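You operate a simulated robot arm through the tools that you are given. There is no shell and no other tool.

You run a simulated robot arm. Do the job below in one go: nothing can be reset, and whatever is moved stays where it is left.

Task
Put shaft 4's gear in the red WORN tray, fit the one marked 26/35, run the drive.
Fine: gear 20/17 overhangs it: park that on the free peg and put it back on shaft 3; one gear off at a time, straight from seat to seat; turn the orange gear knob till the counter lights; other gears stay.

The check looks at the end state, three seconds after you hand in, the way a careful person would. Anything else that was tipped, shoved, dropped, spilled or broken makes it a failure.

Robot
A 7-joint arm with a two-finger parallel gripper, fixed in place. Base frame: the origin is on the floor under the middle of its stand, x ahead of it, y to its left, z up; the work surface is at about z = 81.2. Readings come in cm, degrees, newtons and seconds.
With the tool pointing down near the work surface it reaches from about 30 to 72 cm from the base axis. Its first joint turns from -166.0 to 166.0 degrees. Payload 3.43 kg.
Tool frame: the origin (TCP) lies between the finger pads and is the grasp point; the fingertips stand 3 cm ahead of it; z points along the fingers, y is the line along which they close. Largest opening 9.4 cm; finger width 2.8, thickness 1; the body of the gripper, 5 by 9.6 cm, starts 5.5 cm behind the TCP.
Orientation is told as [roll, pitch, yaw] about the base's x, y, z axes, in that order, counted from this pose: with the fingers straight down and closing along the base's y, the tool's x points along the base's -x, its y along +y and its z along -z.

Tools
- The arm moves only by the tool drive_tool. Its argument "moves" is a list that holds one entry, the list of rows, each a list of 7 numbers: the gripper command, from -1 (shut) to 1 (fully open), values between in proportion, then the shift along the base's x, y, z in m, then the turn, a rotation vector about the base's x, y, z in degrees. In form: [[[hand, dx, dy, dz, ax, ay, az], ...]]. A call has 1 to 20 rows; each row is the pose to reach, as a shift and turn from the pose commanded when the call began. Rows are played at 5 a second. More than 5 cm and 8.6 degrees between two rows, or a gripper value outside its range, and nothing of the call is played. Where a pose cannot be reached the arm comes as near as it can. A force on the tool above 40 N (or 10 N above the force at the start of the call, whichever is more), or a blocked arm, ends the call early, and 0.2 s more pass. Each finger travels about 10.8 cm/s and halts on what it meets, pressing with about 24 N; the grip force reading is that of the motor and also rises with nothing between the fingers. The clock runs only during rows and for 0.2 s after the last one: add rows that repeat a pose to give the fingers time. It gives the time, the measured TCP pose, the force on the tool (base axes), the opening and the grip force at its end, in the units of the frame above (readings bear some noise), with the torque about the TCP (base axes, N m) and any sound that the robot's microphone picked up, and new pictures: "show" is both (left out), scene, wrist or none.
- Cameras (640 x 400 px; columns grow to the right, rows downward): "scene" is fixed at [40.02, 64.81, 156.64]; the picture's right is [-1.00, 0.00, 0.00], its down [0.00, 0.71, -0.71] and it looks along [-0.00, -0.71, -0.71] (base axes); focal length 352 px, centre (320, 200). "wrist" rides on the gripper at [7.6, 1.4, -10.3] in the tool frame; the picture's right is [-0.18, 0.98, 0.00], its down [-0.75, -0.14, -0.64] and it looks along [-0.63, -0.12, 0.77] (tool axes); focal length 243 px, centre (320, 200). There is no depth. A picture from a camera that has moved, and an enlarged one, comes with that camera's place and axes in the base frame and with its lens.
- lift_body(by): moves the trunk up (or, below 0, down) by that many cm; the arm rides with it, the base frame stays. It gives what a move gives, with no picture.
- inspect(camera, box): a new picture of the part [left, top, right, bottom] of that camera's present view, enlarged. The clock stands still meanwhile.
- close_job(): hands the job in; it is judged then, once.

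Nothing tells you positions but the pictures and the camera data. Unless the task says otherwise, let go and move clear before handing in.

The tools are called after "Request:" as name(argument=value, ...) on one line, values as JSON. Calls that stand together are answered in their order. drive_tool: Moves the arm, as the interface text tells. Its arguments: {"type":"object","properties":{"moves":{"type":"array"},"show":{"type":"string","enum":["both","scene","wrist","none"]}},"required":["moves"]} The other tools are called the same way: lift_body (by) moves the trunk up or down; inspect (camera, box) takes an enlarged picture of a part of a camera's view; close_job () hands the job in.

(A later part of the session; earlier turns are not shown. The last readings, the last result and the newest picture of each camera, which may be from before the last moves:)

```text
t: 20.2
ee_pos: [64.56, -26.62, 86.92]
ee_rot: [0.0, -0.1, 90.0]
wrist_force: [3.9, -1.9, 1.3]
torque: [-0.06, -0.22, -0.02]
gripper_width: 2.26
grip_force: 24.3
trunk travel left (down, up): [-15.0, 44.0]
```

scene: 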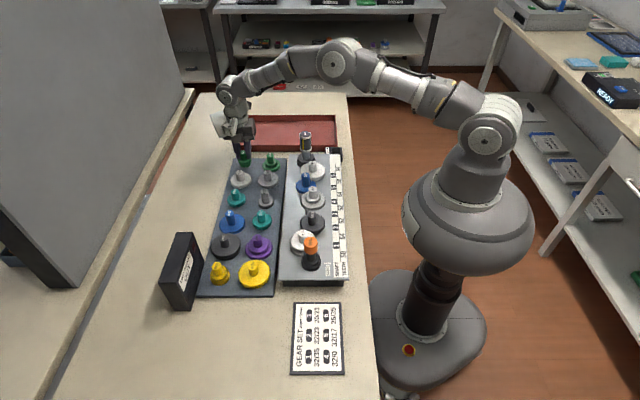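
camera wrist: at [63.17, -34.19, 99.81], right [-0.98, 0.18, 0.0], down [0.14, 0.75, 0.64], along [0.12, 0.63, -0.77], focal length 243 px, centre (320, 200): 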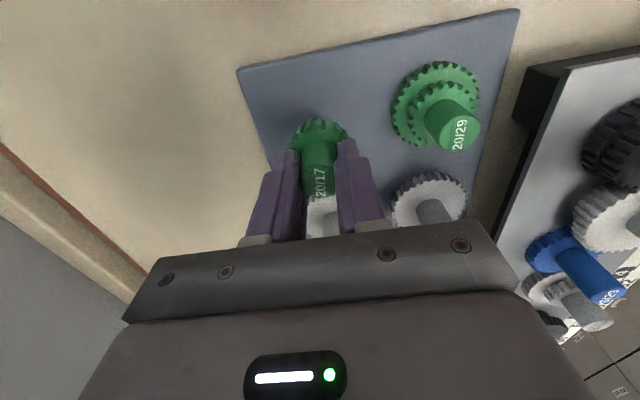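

Request:
drive_tool(moves=[[[-1, 0.0003, -0.0003, -0.001, 0, 0, 0], [-1, 0.0003, -0.0003, -0.002, 0, 0, 0], [-1, 0.0003, -0.0003, -0.002, 0, 0, 0]]], show="none")

Request:
inspect(camera="scene", box=[220, 145, 260, 185])

Request:
inspect(camera="wrist", box=[250, 60, 390, 220])

```text
t: 21.0
ee_pos: [64.57, -26.54, 86.91]
ee_rot: [-0.2, 0.0, 89.9]
wrist_force: [0.2, -1.1, 13.9]
torque: [0.04, 0.05, 0.04]
gripper_width: 2.25
grip_force: 23.7
trunk travel left (down, up): [-15.0, 44.0]
```

```text
10.00 times, centred on (240, 165) of scene
camera zoom: at [40.02, 64.81, 156.64], right [-1.0, 0.0, 0.0], down [0.0, 0.71, -0.71], along [0.0, -0.71, -0.71], focal length 3523 px, centre (1120, 550)
```

zoom: 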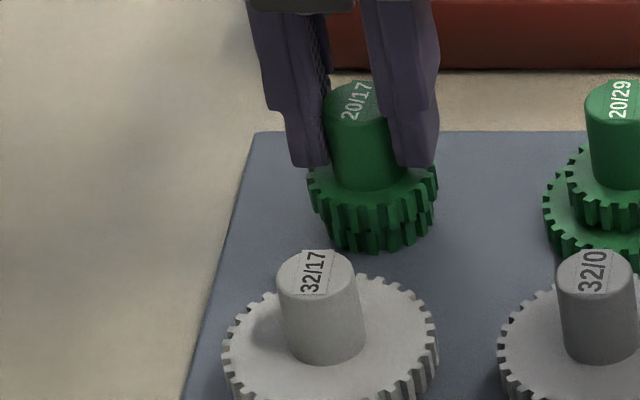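

```text
2.50 times, centred on (320, 140) of wrist
camera zoom: at [63.22, -34.13, 97.12], right [-0.98, 0.18, 0.0], down [0.14, 0.75, 0.64], along [0.12, 0.63, -0.77], focal length 606 px, centre (320, 350)
```

zoom: 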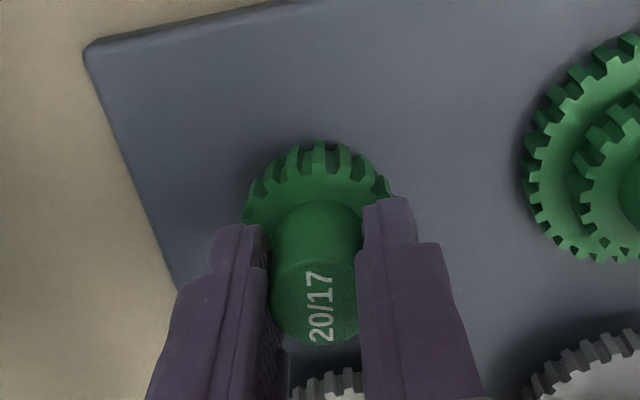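

It touched down on the rack (14 N upward at z≈86.85), so the gear is seated on the free peg. I'll relieve the press, open the fingers gently and rise.

Request:
drive_tool(moves=[[[-1, 0, 0, 0.0015, 0, 0, 0], [-1, 0, 0, 0.0015, 0, 0, 0], [-0.45, 0, 0, 0.0015, 0, 0, 0], [-0.3, 0, 0, 0.0015, 0, 0, 0], [0.0, 0, 0, 0.0015, 0, 0, 0], [0.06, 0, 0, 0.0015, 0, 0, 0], [0.06, 0, 0, 0.01, 0, 0, 0], [0.06, 0, 0, 0.03, 0, 0, 0], [0.06, 0, 0, 0.06, 0, 0, 0], [0.06, 0, 0, 0.09, 0, 0, 0], [0.06, 0, 0, 0.12, 0, 0, 0]]], show="both")

Request:
inspect(camera="scene", box=[215, 135, 285, 195])

Request:
inspect(camera="wrist", box=[220, 0, 420, 200])

```text
t: 23.4
ee_pos: [64.65, -26.47, 98.74]
ee_rot: [0.0, 0.1, 90.0]
wrist_force: [0.5, 0.1, 0.6]
torque: [0.03, -0.01, 0.01]
gripper_width: 4.97
grip_force: 0.0
trunk travel left (down, up): [-15.0, 44.0]
camera wrist: at [63.31, -34.13, 108.97], right [-0.98, 0.18, 0.0], down [0.14, 0.75, 0.64], along [0.12, 0.63, -0.77], focal length 243 px, centre (320, 200)
```

scene: 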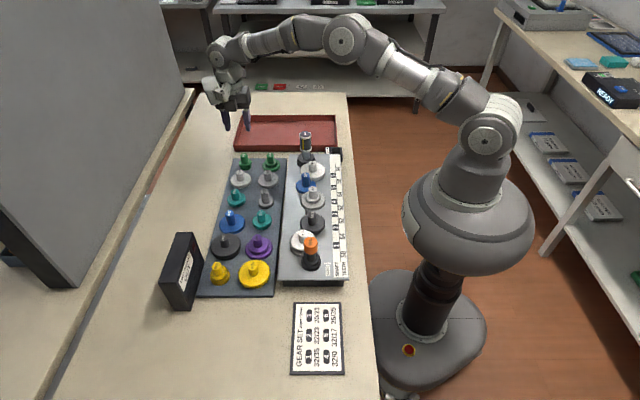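
wrist: 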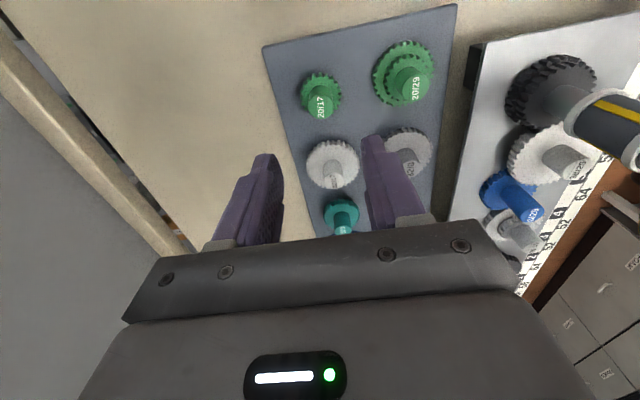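

```text
6.67 times, centred on (250, 165) of scene
camera zoom: at [40.02, 64.81, 156.64], right [-1.0, 0.0, 0.0], down [0.0, 0.71, -0.71], along [0.0, -0.71, -0.71], focal length 2349 px, centre (787, 433)
```

zoom: 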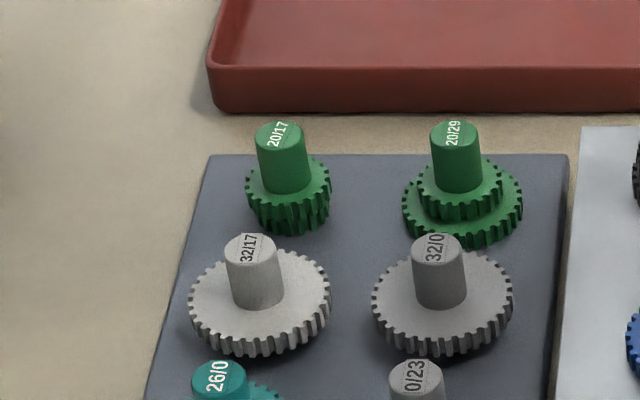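

```text
2.00 times, centred on (320, 100) of wrist
camera zoom: at [63.31, -34.13, 108.97], right [-0.98, 0.18, 0.0], down [0.14, 0.75, 0.64], along [0.12, 0.63, -0.77], focal length 485 px, centre (320, 400)
```

zoom: 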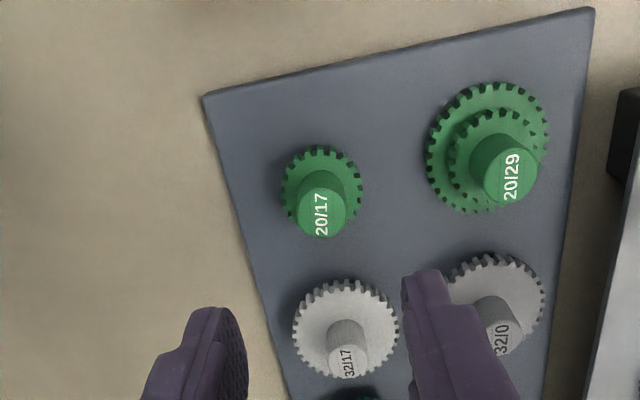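

The 20/17 gear sits flat on the free peg and nothing else has moved. Next I go to shaft 4's gear (20/35), at about (41.85, −6.45), and look from above.

Request:
drive_tool(moves=[[[0.06, 0, 0, 0.03, 0, 0, 0], [0.06, -0.02, 0.02, 0.045, 0, 0, 0], [0.06, -0.05, 0.045, 0.045, 0, 0, 0], [0.06, -0.08, 0.07, 0.045, 0, 0, 0], [0.06, -0.11, 0.095, 0.045, 0, 0, 0], [0.06, -0.14, 0.125, 0.045, 0, 0, 0], [0.06, -0.17, 0.15, 0.045, 0, 0, 0], [0.06, -0.2, 0.18, 0.045, 0, 0, 0], [0.06, -0.2267, 0.2012, 0.045, 0, 0, 0], [0.06, -0.2267, 0.2012, 0.015, 0, 0, 0], [0.06, -0.2267, 0.2012, -0.005, 0, 0, 0], [0.06, -0.2267, 0.2012, -0.005, 0, 0, 0]]], show="both")

Request:
inspect(camera="wrist", box=[230, 0, 430, 200])

Request:
inspect(camera="scene", box=[280, 160, 340, 220])

```text
t: 26.0
ee_pos: [41.75, -6.33, 98.23]
ee_rot: [0.0, 0.0, 89.9]
wrist_force: [0.3, 0.7, 0.8]
torque: [0.0, -0.01, 0.01]
gripper_width: 4.99
grip_force: 0.0
trunk travel left (down, up): [-15.0, 44.0]
camera wrist: at [40.49, -13.86, 108.42], right [-0.98, 0.18, 0.0], down [0.14, 0.75, 0.64], along [0.12, 0.63, -0.77], focal length 243 px, centre (320, 200)
```

scene: 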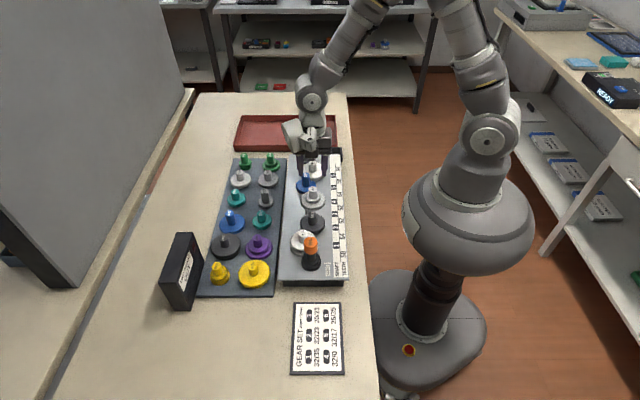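
wrist: 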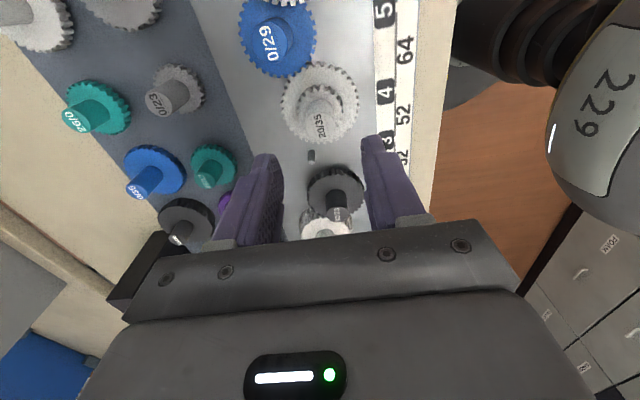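

```text
2.00 times, centred on (330, 100) of wrist
camera zoom: at [40.49, -13.86, 108.42], right [-0.98, 0.18, 0.0], down [0.14, 0.75, 0.64], along [0.12, 0.63, -0.77], focal length 485 px, centre (300, 400)
```

zoom: 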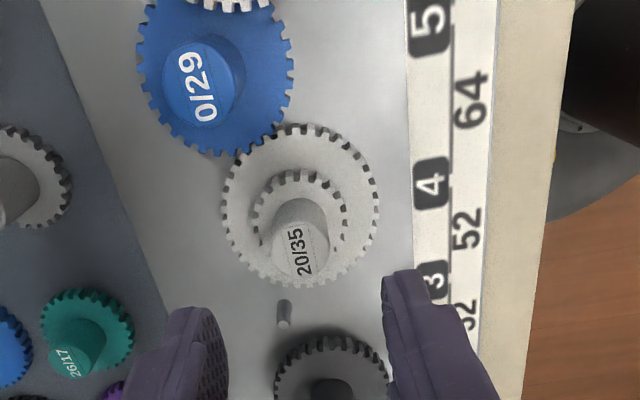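

```text
6.67 times, centred on (310, 190) of scene
camera zoom: at [40.02, 64.81, 156.64], right [-1.0, 0.0, 0.0], down [0.0, 0.71, -0.71], along [0.0, -0.71, -0.71], focal length 2349 px, centre (387, 267)
```

zoom: 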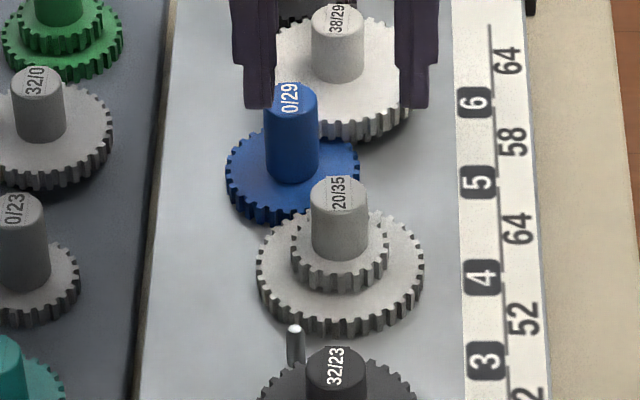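

The 20/35 hub is exactly on the tool axis. I'll lower to the same grip height as before, close, and check.

Request:
drive_tool(moves=[[[0.06, 0, 0, -0.025, 0, 0, 0], [0.06, 0, 0, -0.05, 0, 0, 0], [0.06, 0, 0, -0.065, 0, 0, 0], [0.06, 0, 0, -0.075, 0, 0, 0], [0.06, 0, 0, -0.075, 0, 0, 0], [-0.2, 0, 0, -0.075, 0, 0, 0], [-0.4, 0, 0, -0.075, 0, 0, 0], [-0.7, 0, 0, -0.075, 0, 0, 0], [-1, 0, 0, -0.075, 0, 0, 0], [-1, 0, 0, -0.075, 0, 0, 0]]], show="both")

Request:
inspect(camera="scene", box=[285, 170, 335, 220])

```text
t: 28.2
ee_pos: [41.76, -6.49, 90.75]
ee_rot: [0.1, 0.0, 90.1]
wrist_force: [-2.0, 0.3, 0.6]
torque: [0.01, 0.12, 0.0]
gripper_width: 2.27
grip_force: 24.1
trunk travel left (down, up): [-15.0, 44.0]
camera wrist: at [40.57, -14.03, 101.03], right [-0.98, 0.18, 0.0], down [0.14, 0.75, 0.64], along [0.12, 0.63, -0.77], focal length 243 px, centre (320, 200)
```

scene: 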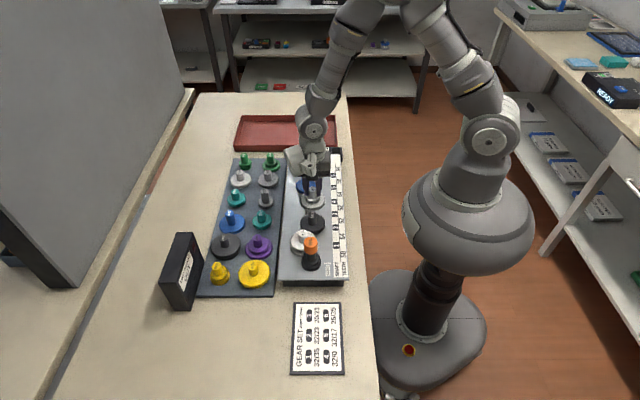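
wrist: 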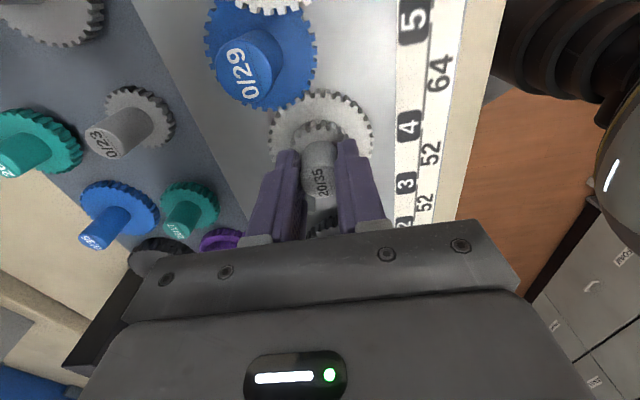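

```text
8.00 times, centred on (310, 195) of scene
camera zoom: at [40.02, 64.81, 156.64], right [-1.0, 0.0, 0.0], down [0.0, 0.71, -0.71], along [0.0, -0.71, -0.71], focal length 2818 px, centre (400, 240)
```

zoom: 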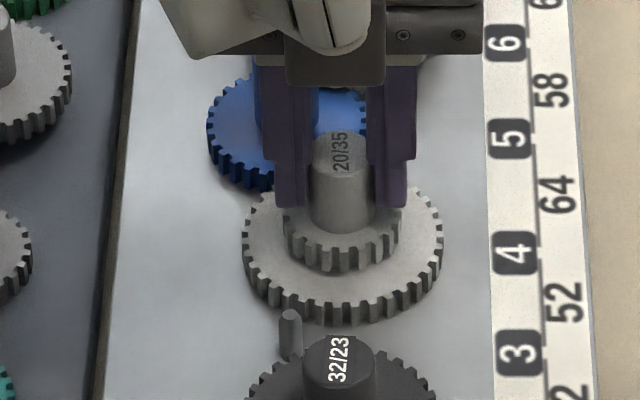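

The 20/35 gear is gripped at 2.27 cm, with about 2 N of side load, which I'll remove by shifting 0.3 mm. Then I'll lift straight up slowly.

Request:
drive_tool(moves=[[[-1, -0.0003, 0, 0.003, 0, 0, 0], [-1, -0.0003, 0, 0.008, 0, 0, 0], [-1, -0.0003, 0, 0.013, 0, 0, 0], [-1, -0.0003, 0, 0.018, 0, 0, 0], [-1, -0.0003, 0, 0.023, 0, 0, 0], [-1, -0.0003, 0, 0.03, 0, 0, 0], [-1, -0.0003, 0, 0.03, 0, 0, 0]]], show="both")

Request:
inspect(camera="scene", box=[285, 160, 345, 220])

```text
t: 29.8
ee_pos: [41.96, -6.41, 93.72]
ee_rot: [0.0, -0.1, 90.0]
wrist_force: [0.4, -0.5, -0.4]
torque: [0.0, -0.02, 0.02]
gripper_width: 2.23
grip_force: 23.7
trunk travel left (down, up): [-15.0, 44.0]
camera wrist: at [40.59, -14.03, 103.97], right [-0.98, 0.18, 0.0], down [0.14, 0.75, 0.64], along [0.12, 0.63, -0.77], focal length 243 px, centre (320, 200)
```

scene: 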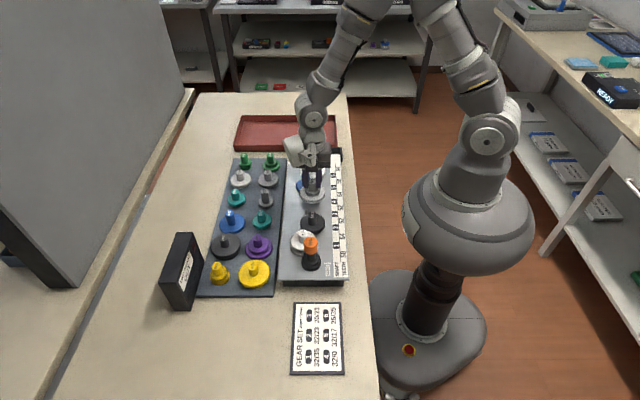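
wrist: 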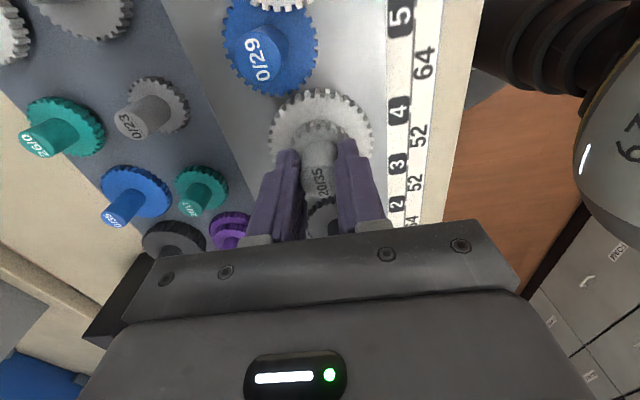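

```text
6.67 times, centred on (315, 190) of scene
camera zoom: at [40.02, 64.81, 156.64], right [-1.0, 0.0, 0.0], down [0.0, 0.71, -0.71], along [0.0, -0.71, -0.71], focal length 2349 px, centre (353, 267)
```

zoom: 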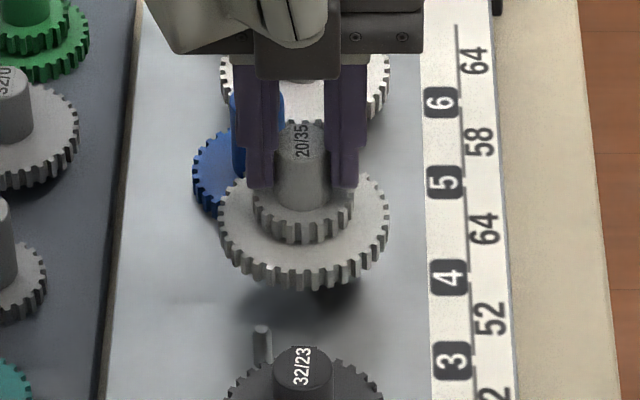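

The gear is free and level, and shaft 4's neighbours have not moved. I'll lift it above the height of the output cylinder, carry it round through x≈54, and come out over the red tray.

Request:
drive_tool(moves=[[[-1, 0, 0, 0.03, 0, 0, 0], [-1, 0, 0, 0.065, 0, 0, 0], [-1, 0, 0, 0.095, 0, 0, 0], [-1, 0.035, -0.015, 0.105, 0, 0, 0], [-1, 0.07, -0.03, 0.105, 0, 0, 0], [-1, 0.1, -0.055, 0.105, 0, 0, 0], [-1, 0.122, -0.085, 0.105, 0, 0, 0], [-1, 0.122, -0.125, 0.105, 0, 0, 0], [-1, 0.122, -0.165, 0.105, 0, 0, 0], [-1, 0.122, -0.205, 0.105, 0, 0, 0], [-1, 0.122, -0.245, 0.105, 0, 0, 0], [-1, 0.115, -0.28, 0.105, 0, 0, 0], [-1, 0.09, -0.31, 0.105, 0, 0, 0], [-1, 0.075, -0.335, 0.105, 0, 0, 0], [-1, 0.062, -0.355, 0.105, 0, 0, 0], [-1, 0.062, -0.355, 0.105, 0, 0, 0]]], show="both")

```text
t: 33.2
ee_pos: [47.94, -41.94, 104.24]
ee_rot: [0.0, 0.0, 89.9]
wrist_force: [0.0, -0.7, 0.2]
torque: [-0.03, 0.03, -0.01]
gripper_width: 2.24
grip_force: 23.7
trunk travel left (down, up): [-15.0, 44.0]
camera wrist: at [46.66, -49.41, 114.48], right [-0.98, 0.18, 0.0], down [0.14, 0.75, 0.64], along [0.12, 0.63, -0.77], focal length 243 px, centre (320, 200)
```

scene: 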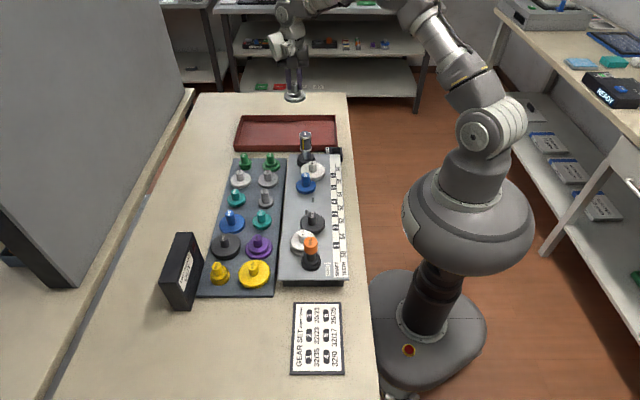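
wrist: 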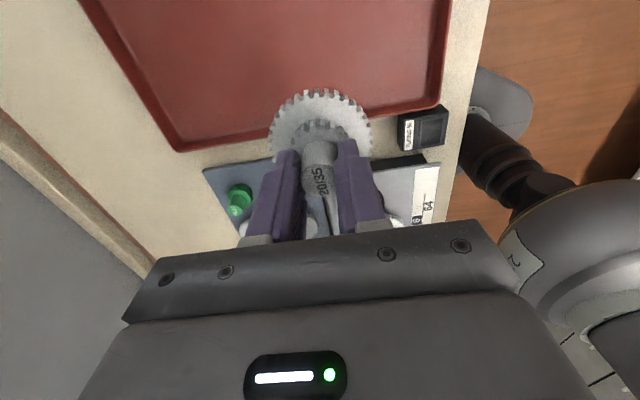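

The gear hangs over the red tray, whose front wall is at y≈−36. I'll take a closer look at the tray for its label and anything inside before lowering.

Request:
inspect(camera="wrist", box=[60, 0, 500, 180])

Request:
inspect(camera="scene", box=[220, 80, 350, 160])

```text
1.45 times, centred on (280, 90) of wrist
camera zoom: at [46.66, -49.41, 114.48], right [-0.98, 0.18, 0.0], down [0.14, 0.75, 0.64], along [0.12, 0.63, -0.77], focal length 353 px, centre (378, 360)
```

zoom: 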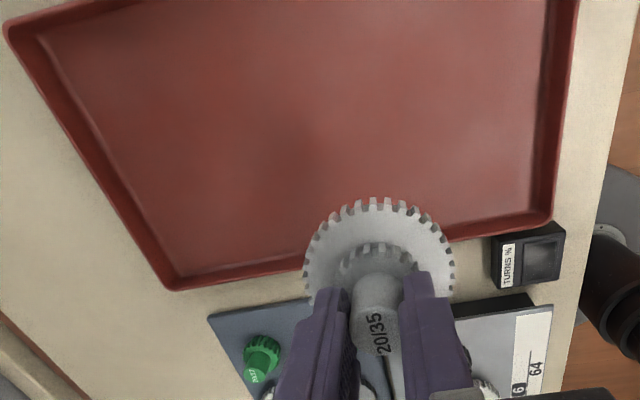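

```text
4.92 times, centred on (285, 120) of scene
camera zoom: at [40.02, 64.81, 156.64], right [-1.0, 0.0, 0.0], down [0.0, 0.71, -0.71], along [0.0, -0.71, -0.71], focal length 1734 px, centre (492, 594)
```

zoom: 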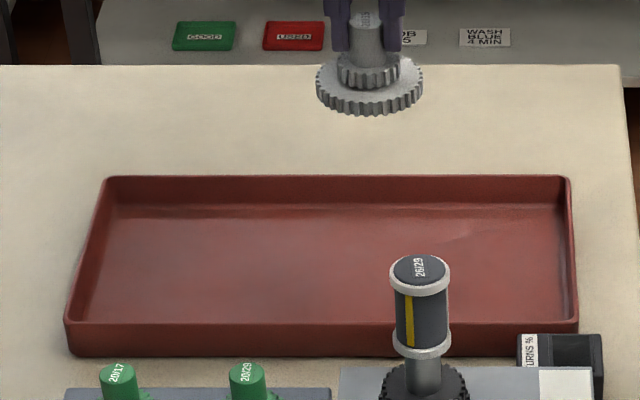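

The tray is empty and clear. I'll move 1.5 cm deeper into it and lower the gear to just above the floor.

Request:
drive_tool(moves=[[[-1, 0, -0.015, -0.02, 0, 0, 0], [-1, 0, -0.015, -0.055, 0, 0, 0], [-1, 0, -0.015, -0.09, 0, 0, 0], [-1, 0, -0.015, -0.12, 0, 0, 0], [-1, 0, -0.015, -0.14, 0, 0, 0], [-1, 0, -0.015, -0.148, 0, 0, 0], [-1, 0, -0.015, -0.148, 0, 0, 0]]], show="both")

Request:
inspect(camera="scene", box=[220, 80, 350, 160])

```text
t: 34.8
ee_pos: [48.16, -43.44, 89.31]
ee_rot: [0.0, 0.1, 90.0]
wrist_force: [0.7, 0.2, -0.6]
torque: [-0.02, 0.0, -0.01]
gripper_width: 2.25
grip_force: 23.8
trunk travel left (down, up): [-15.0, 44.0]
camera wrist: at [46.84, -51.06, 99.57], right [-0.98, 0.18, 0.0], down [0.14, 0.75, 0.64], along [0.12, 0.63, -0.77], focal length 243 px, centre (320, 200)
```

scene: 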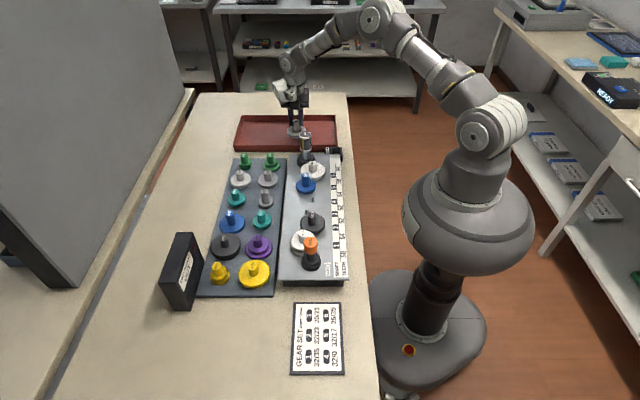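
wrist: 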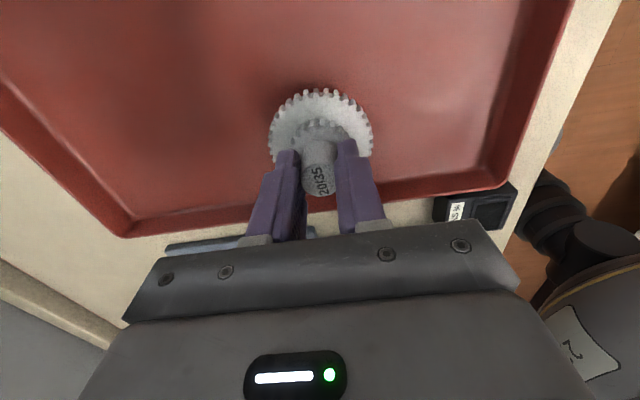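

```text
4.92 times, centred on (285, 120) of scene
camera zoom: at [40.02, 64.81, 156.64], right [-1.0, 0.0, 0.0], down [0.0, 0.71, -0.71], along [0.0, -0.71, -0.71], focal length 1734 px, centre (492, 594)
```

zoom: 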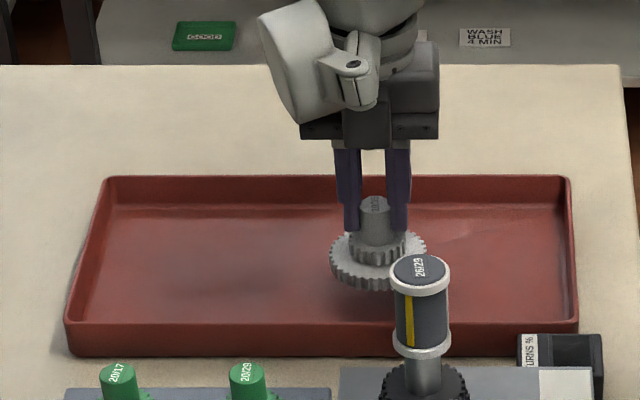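

The gear is well inside the tray walls, about 1.5–2 cm above the floor. I'll lower slowly until it touches.

Request:
drive_tool(moves=[[[-1, 0, 0, -0.004, 0, 0, 0], [-1, 0, 0, -0.008, 0, 0, 0], [-1, 0, 0, -0.012, 0, 0, 0], [-1, 0, 0, -0.014, 0, 0, 0], [-1, 0, 0, -0.014, 0, 0, 0]]], show="none")

```text
t: 36.0
ee_pos: [48.0, -43.58, 87.93]
ee_rot: [0.0, 0.0, 90.0]
wrist_force: [-0.3, 0.3, -0.6]
torque: [-0.01, 0.04, 0.02]
gripper_width: 2.26
grip_force: 24.4
trunk travel left (down, up): [-15.0, 44.0]
```

Request:
drive_tool(moves=[[[-1, 0, 0, -0.002, 0, 0, 0], [-1, 0, 0, -0.004, 0, 0, 0], [-1, 0, 0, -0.006, 0, 0, 0], [-1, 0, 0, -0.006, 0, 0, 0]]], show="none")

```text
t: 37.0
ee_pos: [48.01, -43.58, 87.25]
ee_rot: [0.0, 0.0, 90.0]
wrist_force: [0.0, 0.2, -0.1]
torque: [-0.01, 0.03, 0.0]
gripper_width: 2.24
grip_force: 23.8
trunk travel left (down, up): [-15.0, 44.0]
```

Request:
drive_tool(moves=[[[-1, 0, 0, -0.001, 0, 0, 0], [-1, 0, 0, -0.002, 0, 0, 0], [-1, 0, 0, -0.003, 0, 0, 0], [-1, 0, 0, -0.003, 0, 0, 0]]], show="none")

Request:
inspect(camera="wrist", box=[230, 60, 410, 240])

```text
t: 38.0
ee_pos: [47.99, -43.48, 87.07]
ee_rot: [0.0, 0.0, 90.0]
wrist_force: [0.4, -0.1, -0.5]
torque: [-0.02, -0.01, 0.02]
gripper_width: 2.25
grip_force: 24.0
trunk travel left (down, up): [-15.0, 44.0]
```

```text
2.22 times, centred on (320, 150) of wrist
camera zoom: at [46.74, -51.07, 97.33], right [-0.98, 0.18, 0.0], down [0.14, 0.75, 0.64], along [0.12, 0.63, -0.77], focal length 539 px, centre (320, 311)
```

zoom: 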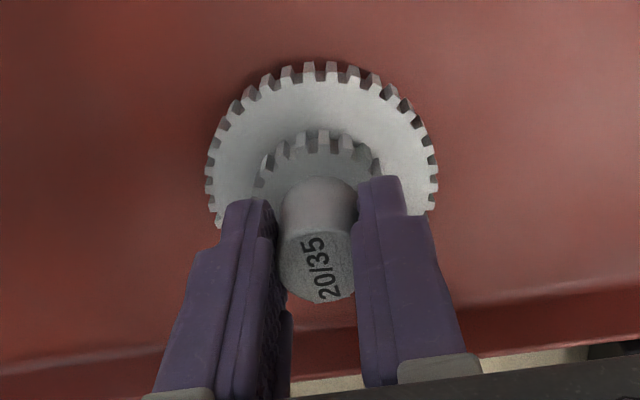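

Request:
drive_tool(moves=[[[-1, 0, 0, -0.001, 0, 0, 0], [-1, 0, 0, -0.002, 0, 0, 0], [-1, 0, 0, -0.003, 0, 0, 0], [-1, 0, 0, -0.003, 0, 0, 0]]], show="none")

```text
t: 39.0
ee_pos: [48.13, -43.49, 86.84]
ee_rot: [0.1, 0.0, 90.0]
wrist_force: [-0.1, 0.4, 0.2]
torque: [0.04, -0.06, 0.0]
gripper_width: 2.25
grip_force: 24.2
trunk travel left (down, up): [-15.0, 44.0]
```

Request:
drive_tool(moves=[[[-1, 0, 0, -0.001, 0, 0, 0], [-1, 0, 0, -0.002, 0, 0, 0], [-1, 0, 0, -0.002, 0, 0, 0]]], show="none")

```text
t: 39.8
ee_pos: [48.07, -43.5, 86.63]
ee_rot: [0.0, -0.1, 90.0]
wrist_force: [-0.3, -0.1, -1.4]
torque: [0.0, -0.02, -0.01]
gripper_width: 2.23
grip_force: 24.2
trunk travel left (down, up): [-15.0, 44.0]
```

Request:
drive_tool(moves=[[[-1, 0, 0, -0.001, 0, 0, 0], [-1, 0, 0, -0.002, 0, 0, 0], [-1, 0, 0, -0.002, 0, 0, 0]]], show="none")

```text
t: 40.6
ee_pos: [48.06, -43.36, 86.41]
ee_rot: [0.1, 0.0, 90.0]
wrist_force: [-0.9, -0.6, -0.8]
torque: [0.02, -0.01, -0.02]
gripper_width: 2.26
grip_force: 24.0
trunk travel left (down, up): [-15.0, 44.0]
```

Request:
drive_tool(moves=[[[-1, 0, 0, -0.001, 0, 0, 0], [-1, 0, 0, -0.002, 0, 0, 0], [-1, 0, 0, -0.002, 0, 0, 0]]], show="none")

Request:
inspect(camera="scene", box=[260, 90, 350, 160])

```text
t: 41.4
ee_pos: [47.99, -43.37, 86.38]
ee_rot: [-0.3, 0.1, 90.0]
wrist_force: [1.9, 0.4, 18.2]
torque: [0.4, -0.02, -0.05]
gripper_width: 2.27
grip_force: 23.9
trunk travel left (down, up): [-15.0, 44.0]
```

```text
5.71 times, centred on (305, 125) of scene
camera zoom: at [40.02, 64.81, 156.64], right [-1.0, 0.0, 0.0], down [0.0, 0.71, -0.71], along [0.0, -0.71, -0.71], focal length 2013 px, centre (406, 629)
```

zoom: 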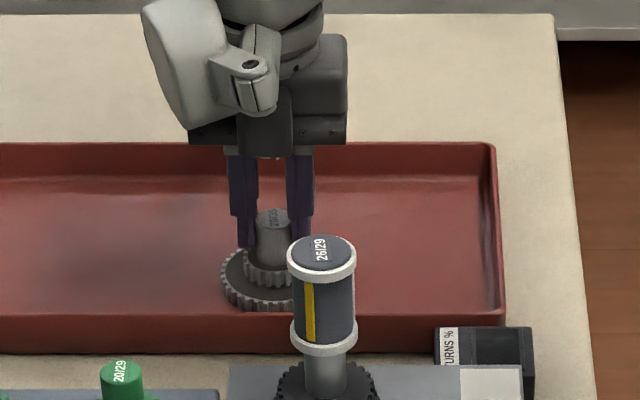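

The gear touched the tray floor (18 N). I'll relieve the press, release gently and rise straight up.

Request:
drive_tool(moves=[[[-1, 0, 0, 0.0015, 0, 0, 0], [-1, 0, 0, 0.0015, 0, 0, 0], [-0.45, 0, 0, 0.0015, 0, 0, 0], [-0.3, 0, 0, 0.0015, 0, 0, 0], [0.0, 0, 0, 0.0015, 0, 0, 0], [0.06, 0, 0, 0.0015, 0, 0, 0], [0.06, 0, 0, 0.01, 0, 0, 0], [0.06, 0, 0, 0.03, 0, 0, 0], [0.06, 0, 0, 0.06, 0, 0, 0], [0.06, 0, 0, 0.1, 0, 0, 0], [0.06, 0, 0, 0.14, 0, 0, 0], [0.06, 0, 0, 0.18, 0, 0, 0]]], show="both")

Request:
inspect(camera="scene", box=[240, 90, 350, 170])

```text
t: 44.0
ee_pos: [48.03, -43.31, 104.03]
ee_rot: [0.0, -0.2, 90.0]
wrist_force: [-0.3, -0.1, -0.1]
torque: [0.01, -0.01, -0.04]
gripper_width: 4.99
grip_force: 0.0
trunk travel left (down, up): [-15.0, 44.0]
camera wrist: at [46.69, -50.86, 114.29], right [-0.98, 0.18, 0.0], down [0.14, 0.75, 0.64], along [0.12, 0.63, -0.77], focal length 243 px, centre (320, 200)
```

scene: 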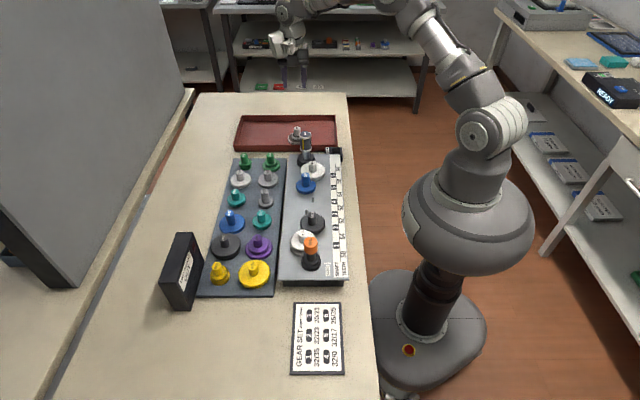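
wrist: 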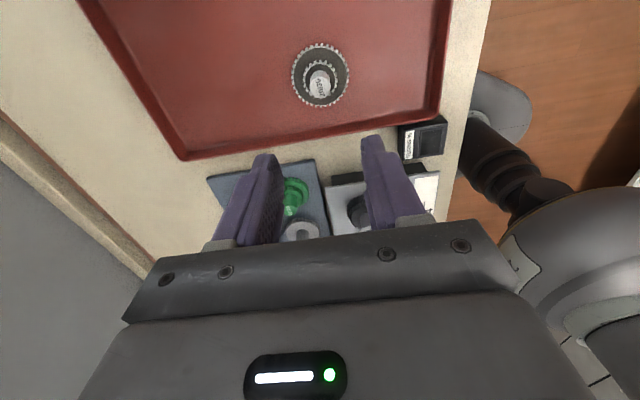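

```text
5.00 times, centred on (295, 130) of scene
camera zoom: at [40.02, 64.81, 156.64], right [-1.0, 0.0, 0.0], down [0.0, 0.71, -0.71], along [0.0, -0.71, -0.71], focal length 1762 px, centre (445, 550)
```

zoom: 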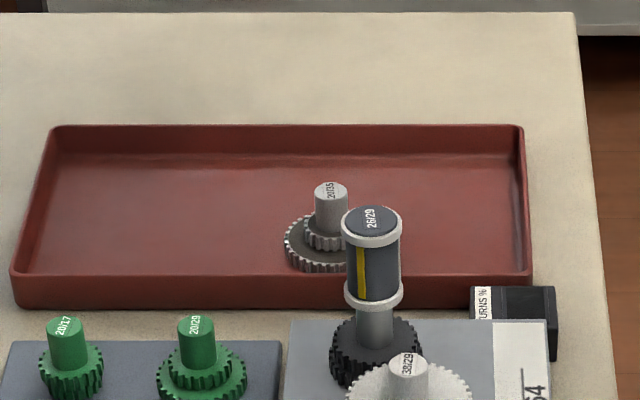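

The worn gear stands upright in the red tray. Now I'll go back over the rack, high up, to the purple 26/35 gear near (56, 8).

Request:
drive_tool(moves=[[[0.06, 0.02, 0.035, 0, 0, 0, 0], [0.06, 0.04, 0.07, 0, 0, 0, 0], [0.06, 0.06, 0.105, 0, 0, 0, 0], [0.06, 0.065, 0.145, 0, 0, 0, 0], [0.06, 0.07, 0.185, 0, 0, 0, 0], [0.06, 0.07, 0.225, 0, 0, 0, 0], [0.06, 0.07, 0.265, 0, 0, 0, 0], [0.06, 0.075, 0.305, 0, 0, 0, 0], [0.06, 0.075, 0.345, 0, 0, 0, 0], [0.06, 0.08, 0.385, 0, 0, 0, 0], [0.06, 0.08, 0.425, 0, 0, 0, 0], [0.06, 0.08, 0.465, 0, 0, 0, 0], [0.06, 0.08, 0.495, -0.01, 0, 0, 0], [0.06, 0.08, 0.5145, -0.03, 0, 0, 0], [0.06, 0.08, 0.5145, -0.05, 0, 0, 0], [0.06, 0.08, 0.5145, -0.05, 0, 0, 0]]], show="both")

Request:
inspect(camera="wrist", box=[220, 0, 420, 200])

Request:
inspect(camera="scene", box=[200, 190, 300, 300])

```text
t: 47.4
ee_pos: [56.34, 8.29, 99.14]
ee_rot: [0.0, 0.1, 89.9]
wrist_force: [0.0, 0.0, 0.1]
torque: [-0.03, -0.01, 0.01]
gripper_width: 4.99
grip_force: 0.0
trunk travel left (down, up): [-15.0, 44.0]
camera wrist: at [55.0, 0.6, 109.51], right [-0.98, 0.18, 0.0], down [0.14, 0.75, 0.64], along [0.12, 0.63, -0.77], focal length 243 px, centre (320, 200)
```

scene: 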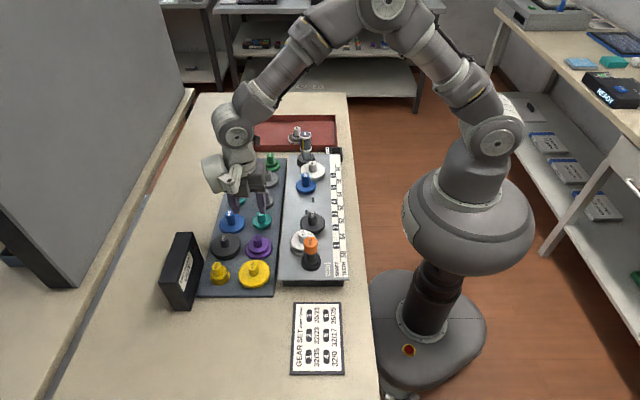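
wrist: 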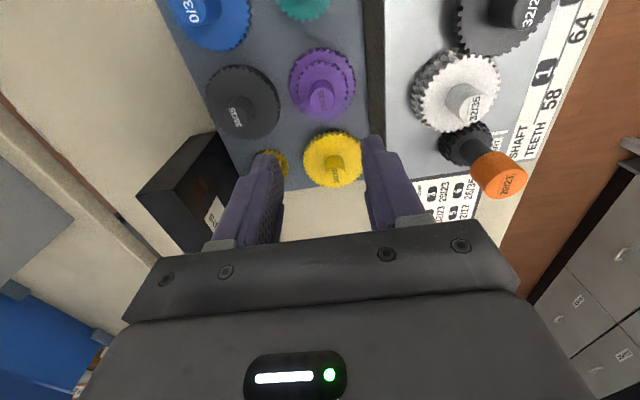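

```text
2.00 times, centred on (320, 100) of wrist
camera zoom: at [55.0, 0.6, 109.51], right [-0.98, 0.18, 0.0], down [0.14, 0.75, 0.64], along [0.12, 0.63, -0.77], focal length 485 px, centre (320, 400)
```

zoom: 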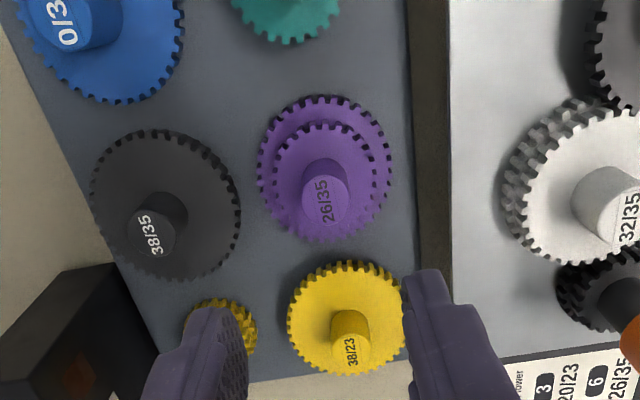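

```text
3.64 times, centred on (250, 245) of scene
camera zoom: at [40.02, 64.81, 156.64], right [-1.0, 0.0, 0.0], down [0.0, 0.71, -0.71], along [0.0, -0.71, -0.71], focal length 1281 px, centre (574, 36)
```

zoom: 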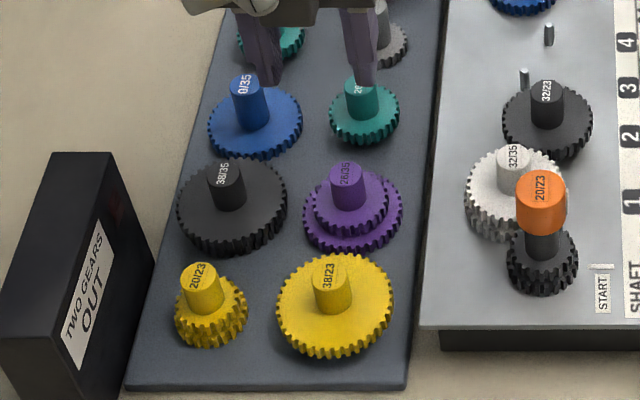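

The purple 26/35 hub sits about 3 mm −x and 6.5 mm −y of the tool axis. I'll shift over it, lower partway and recheck.

Request:
drive_tool(moves=[[[0.06, -0.0028, -0.0065, 0, 0, 0, 0], [0.06, -0.0028, -0.0065, -0.03, 0, 0, 0], [0.06, -0.0028, -0.0065, -0.05, 0, 0, 0], [0.06, -0.0028, -0.0065, -0.05, 0, 0, 0], [0.06, -0.0028, -0.0065, -0.05, 0, 0, 0]]], show="both")

Request:
inspect(camera="wrist", box=[220, 40, 420, 240])

Request:
inspect(camera="scene", box=[220, 190, 300, 270])

```text
t: 48.6
ee_pos: [55.7, 7.34, 94.22]
ee_rot: [0.1, -0.1, 90.0]
wrist_force: [0.3, -0.6, 0.3]
torque: [0.01, 0.03, 0.03]
gripper_width: 5.0
grip_force: 0.0
trunk travel left (down, up): [-15.0, 44.0]
camera wrist: at [54.58, -0.19, 104.42], right [-0.98, 0.18, 0.0], down [0.14, 0.75, 0.64], along [0.12, 0.63, -0.77], focal length 243 px, centre (320, 200)
```

scene: 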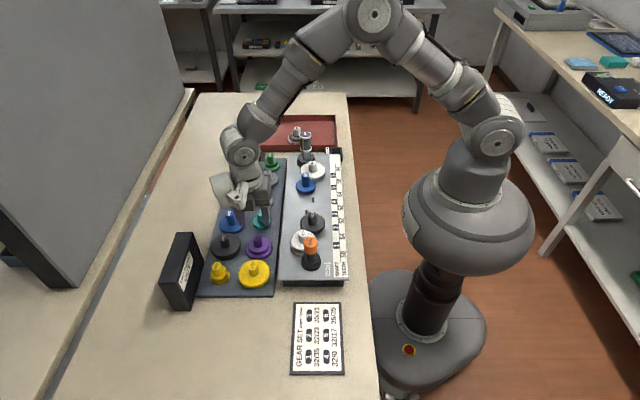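
wrist: 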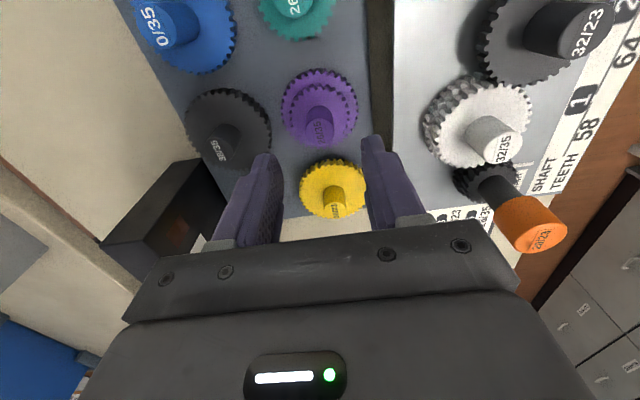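

```text
2.00 times, centred on (320, 140) of wrist
camera zoom: at [54.58, -0.19, 104.42], right [-0.98, 0.18, 0.0], down [0.14, 0.75, 0.64], along [0.12, 0.63, -0.77], focal length 485 px, centre (320, 320)
```

zoom: 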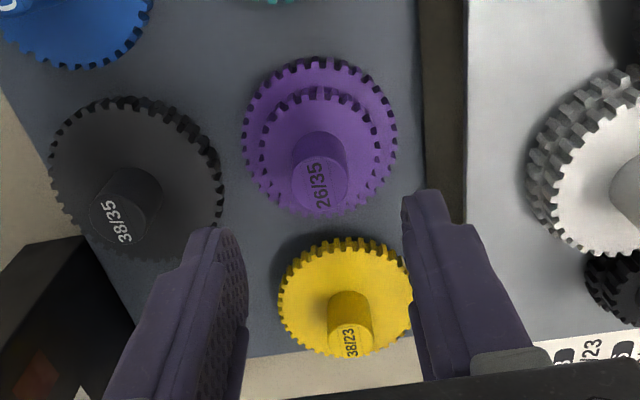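

```text
5.00 times, centred on (260, 230) of scene
camera zoom: at [40.02, 64.81, 156.64], right [-1.0, 0.0, 0.0], down [0.0, 0.71, -0.71], along [0.0, -0.71, -0.71], focal length 1762 px, centre (620, 50)
```

zoom: 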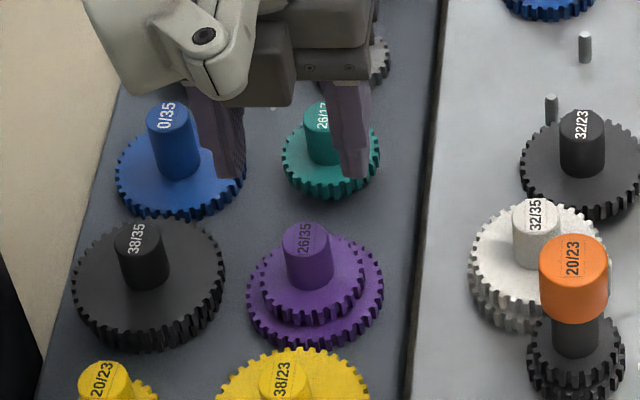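

The readings between the two views differ by a few millimetres, so I'll let the arm settle and measure the hub again with a bigger enlargement.

Request:
drive_tool(moves=[[[0.06, 0, 0.003, 0, 0, 0, 0], [0.06, 0, 0.003, 0, 0, 0, 0], [0.06, 0, 0.003, 0, 0, 0, 0]]], show="none")

Request:
inspect(camera="wrist", box=[270, 80, 370, 180])

Request:
inspect(camera="wrist", box=[180, 40, 440, 240])

```text
t: 49.4
ee_pos: [55.86, 7.75, 94.18]
ee_rot: [0.0, -0.1, 90.0]
wrist_force: [-0.1, 0.0, 0.8]
torque: [0.03, 0.0, 0.02]
gripper_width: 4.97
grip_force: 0.1
trunk travel left (down, up): [-15.0, 44.0]
```

```text
4.00 times, centred on (320, 130) of wrist
camera zoom: at [54.54, 0.11, 104.44], right [-0.98, 0.18, 0.0], down [0.14, 0.75, 0.64], along [0.12, 0.63, -0.77], focal length 970 px, centre (320, 480)
```

zoom: 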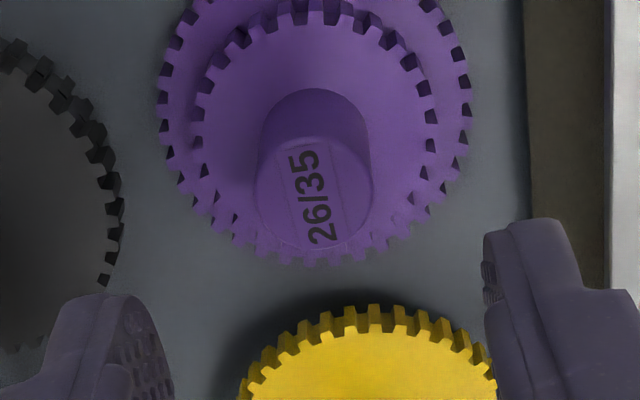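

```text
2.00 times, centred on (310, 140) of wrist
camera zoom: at [54.54, 0.11, 104.44], right [-0.98, 0.18, 0.0], down [0.14, 0.75, 0.64], along [0.12, 0.63, -0.77], focal length 485 px, centre (340, 320)
```

zoom: 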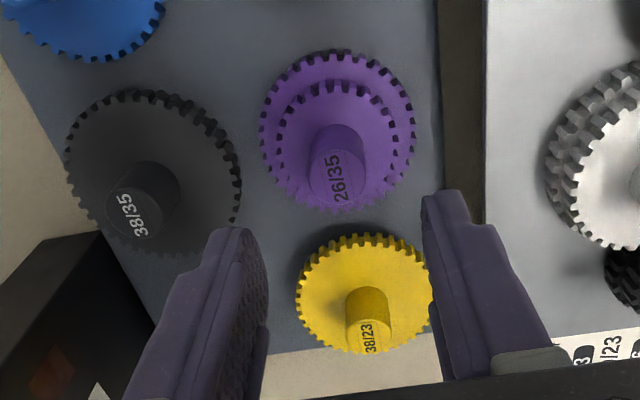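

The hub is 1.6 mm +x and 2.2 mm +y of the tool axis. I'll correct for that, lower to the rack grip height (tool z≈86.8) and grip the purple gear.

Request:
drive_tool(moves=[[[0.06, 0.0015, 0.0021, 0, 0, 0, 0], [0.06, 0.0015, 0.0021, -0.025, 0, 0, 0], [0.06, 0.0015, 0.0021, -0.045, 0, 0, 0], [0.06, 0.0015, 0.0021, -0.045, 0, 0, 0], [0.06, 0.0015, 0.0021, -0.045, 0, 0, 0]]], show="both")

Request:
inspect(camera="wrist", box=[240, 100, 400, 230])

Request:
inspect(camera="scene", box=[230, 210, 290, 270])

```text
t: 50.6
ee_pos: [55.95, 7.94, 89.79]
ee_rot: [0.0, 0.0, 90.0]
wrist_force: [0.5, -0.1, 0.1]
torque: [-0.01, -0.03, -0.03]
gripper_width: 4.97
grip_force: 0.1
trunk travel left (down, up): [-15.0, 44.0]
camera wrist: at [54.63, 0.35, 100.01], right [-0.98, 0.18, 0.0], down [0.14, 0.75, 0.64], along [0.12, 0.63, -0.77], focal length 243 px, centre (320, 200)
```

scene: 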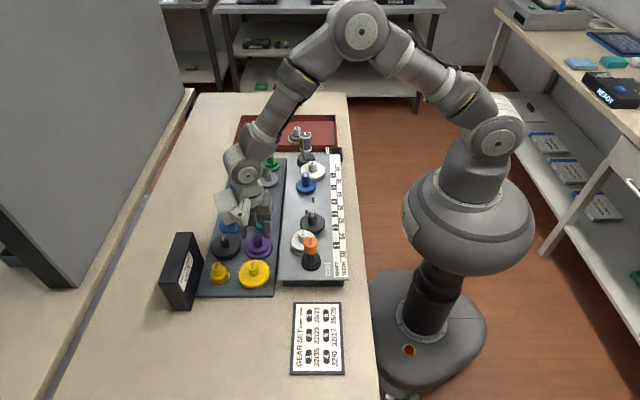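
wrist: 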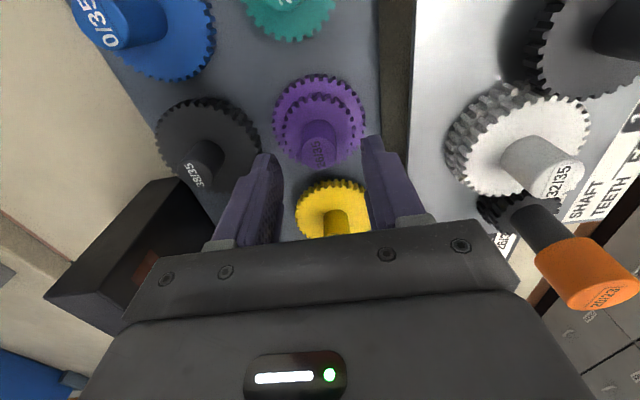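

```text
3.08 times, centred on (320, 165) of wrist
camera zoom: at [54.63, 0.35, 100.01], right [-0.98, 0.18, 0.0], down [0.14, 0.75, 0.64], along [0.12, 0.63, -0.77], focal length 746 px, centre (320, 308)
```

zoom: 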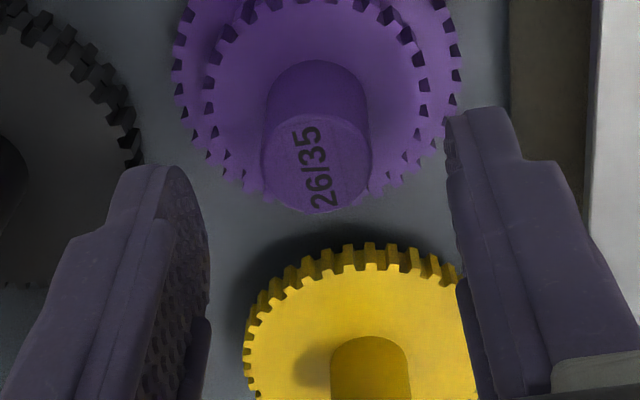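

```text
6.67 times, centred on (260, 240) of scene
camera zoom: at [40.02, 64.81, 156.64], right [-1.0, 0.0, 0.0], down [0.0, 0.71, -0.71], along [0.0, -0.71, -0.71], focal length 2349 px, centre (720, -67)
```

zoom: 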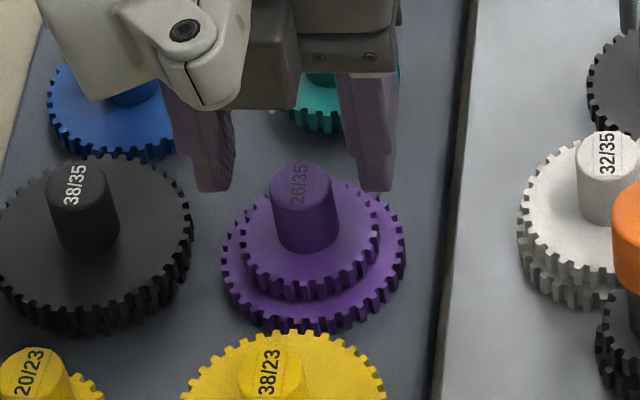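

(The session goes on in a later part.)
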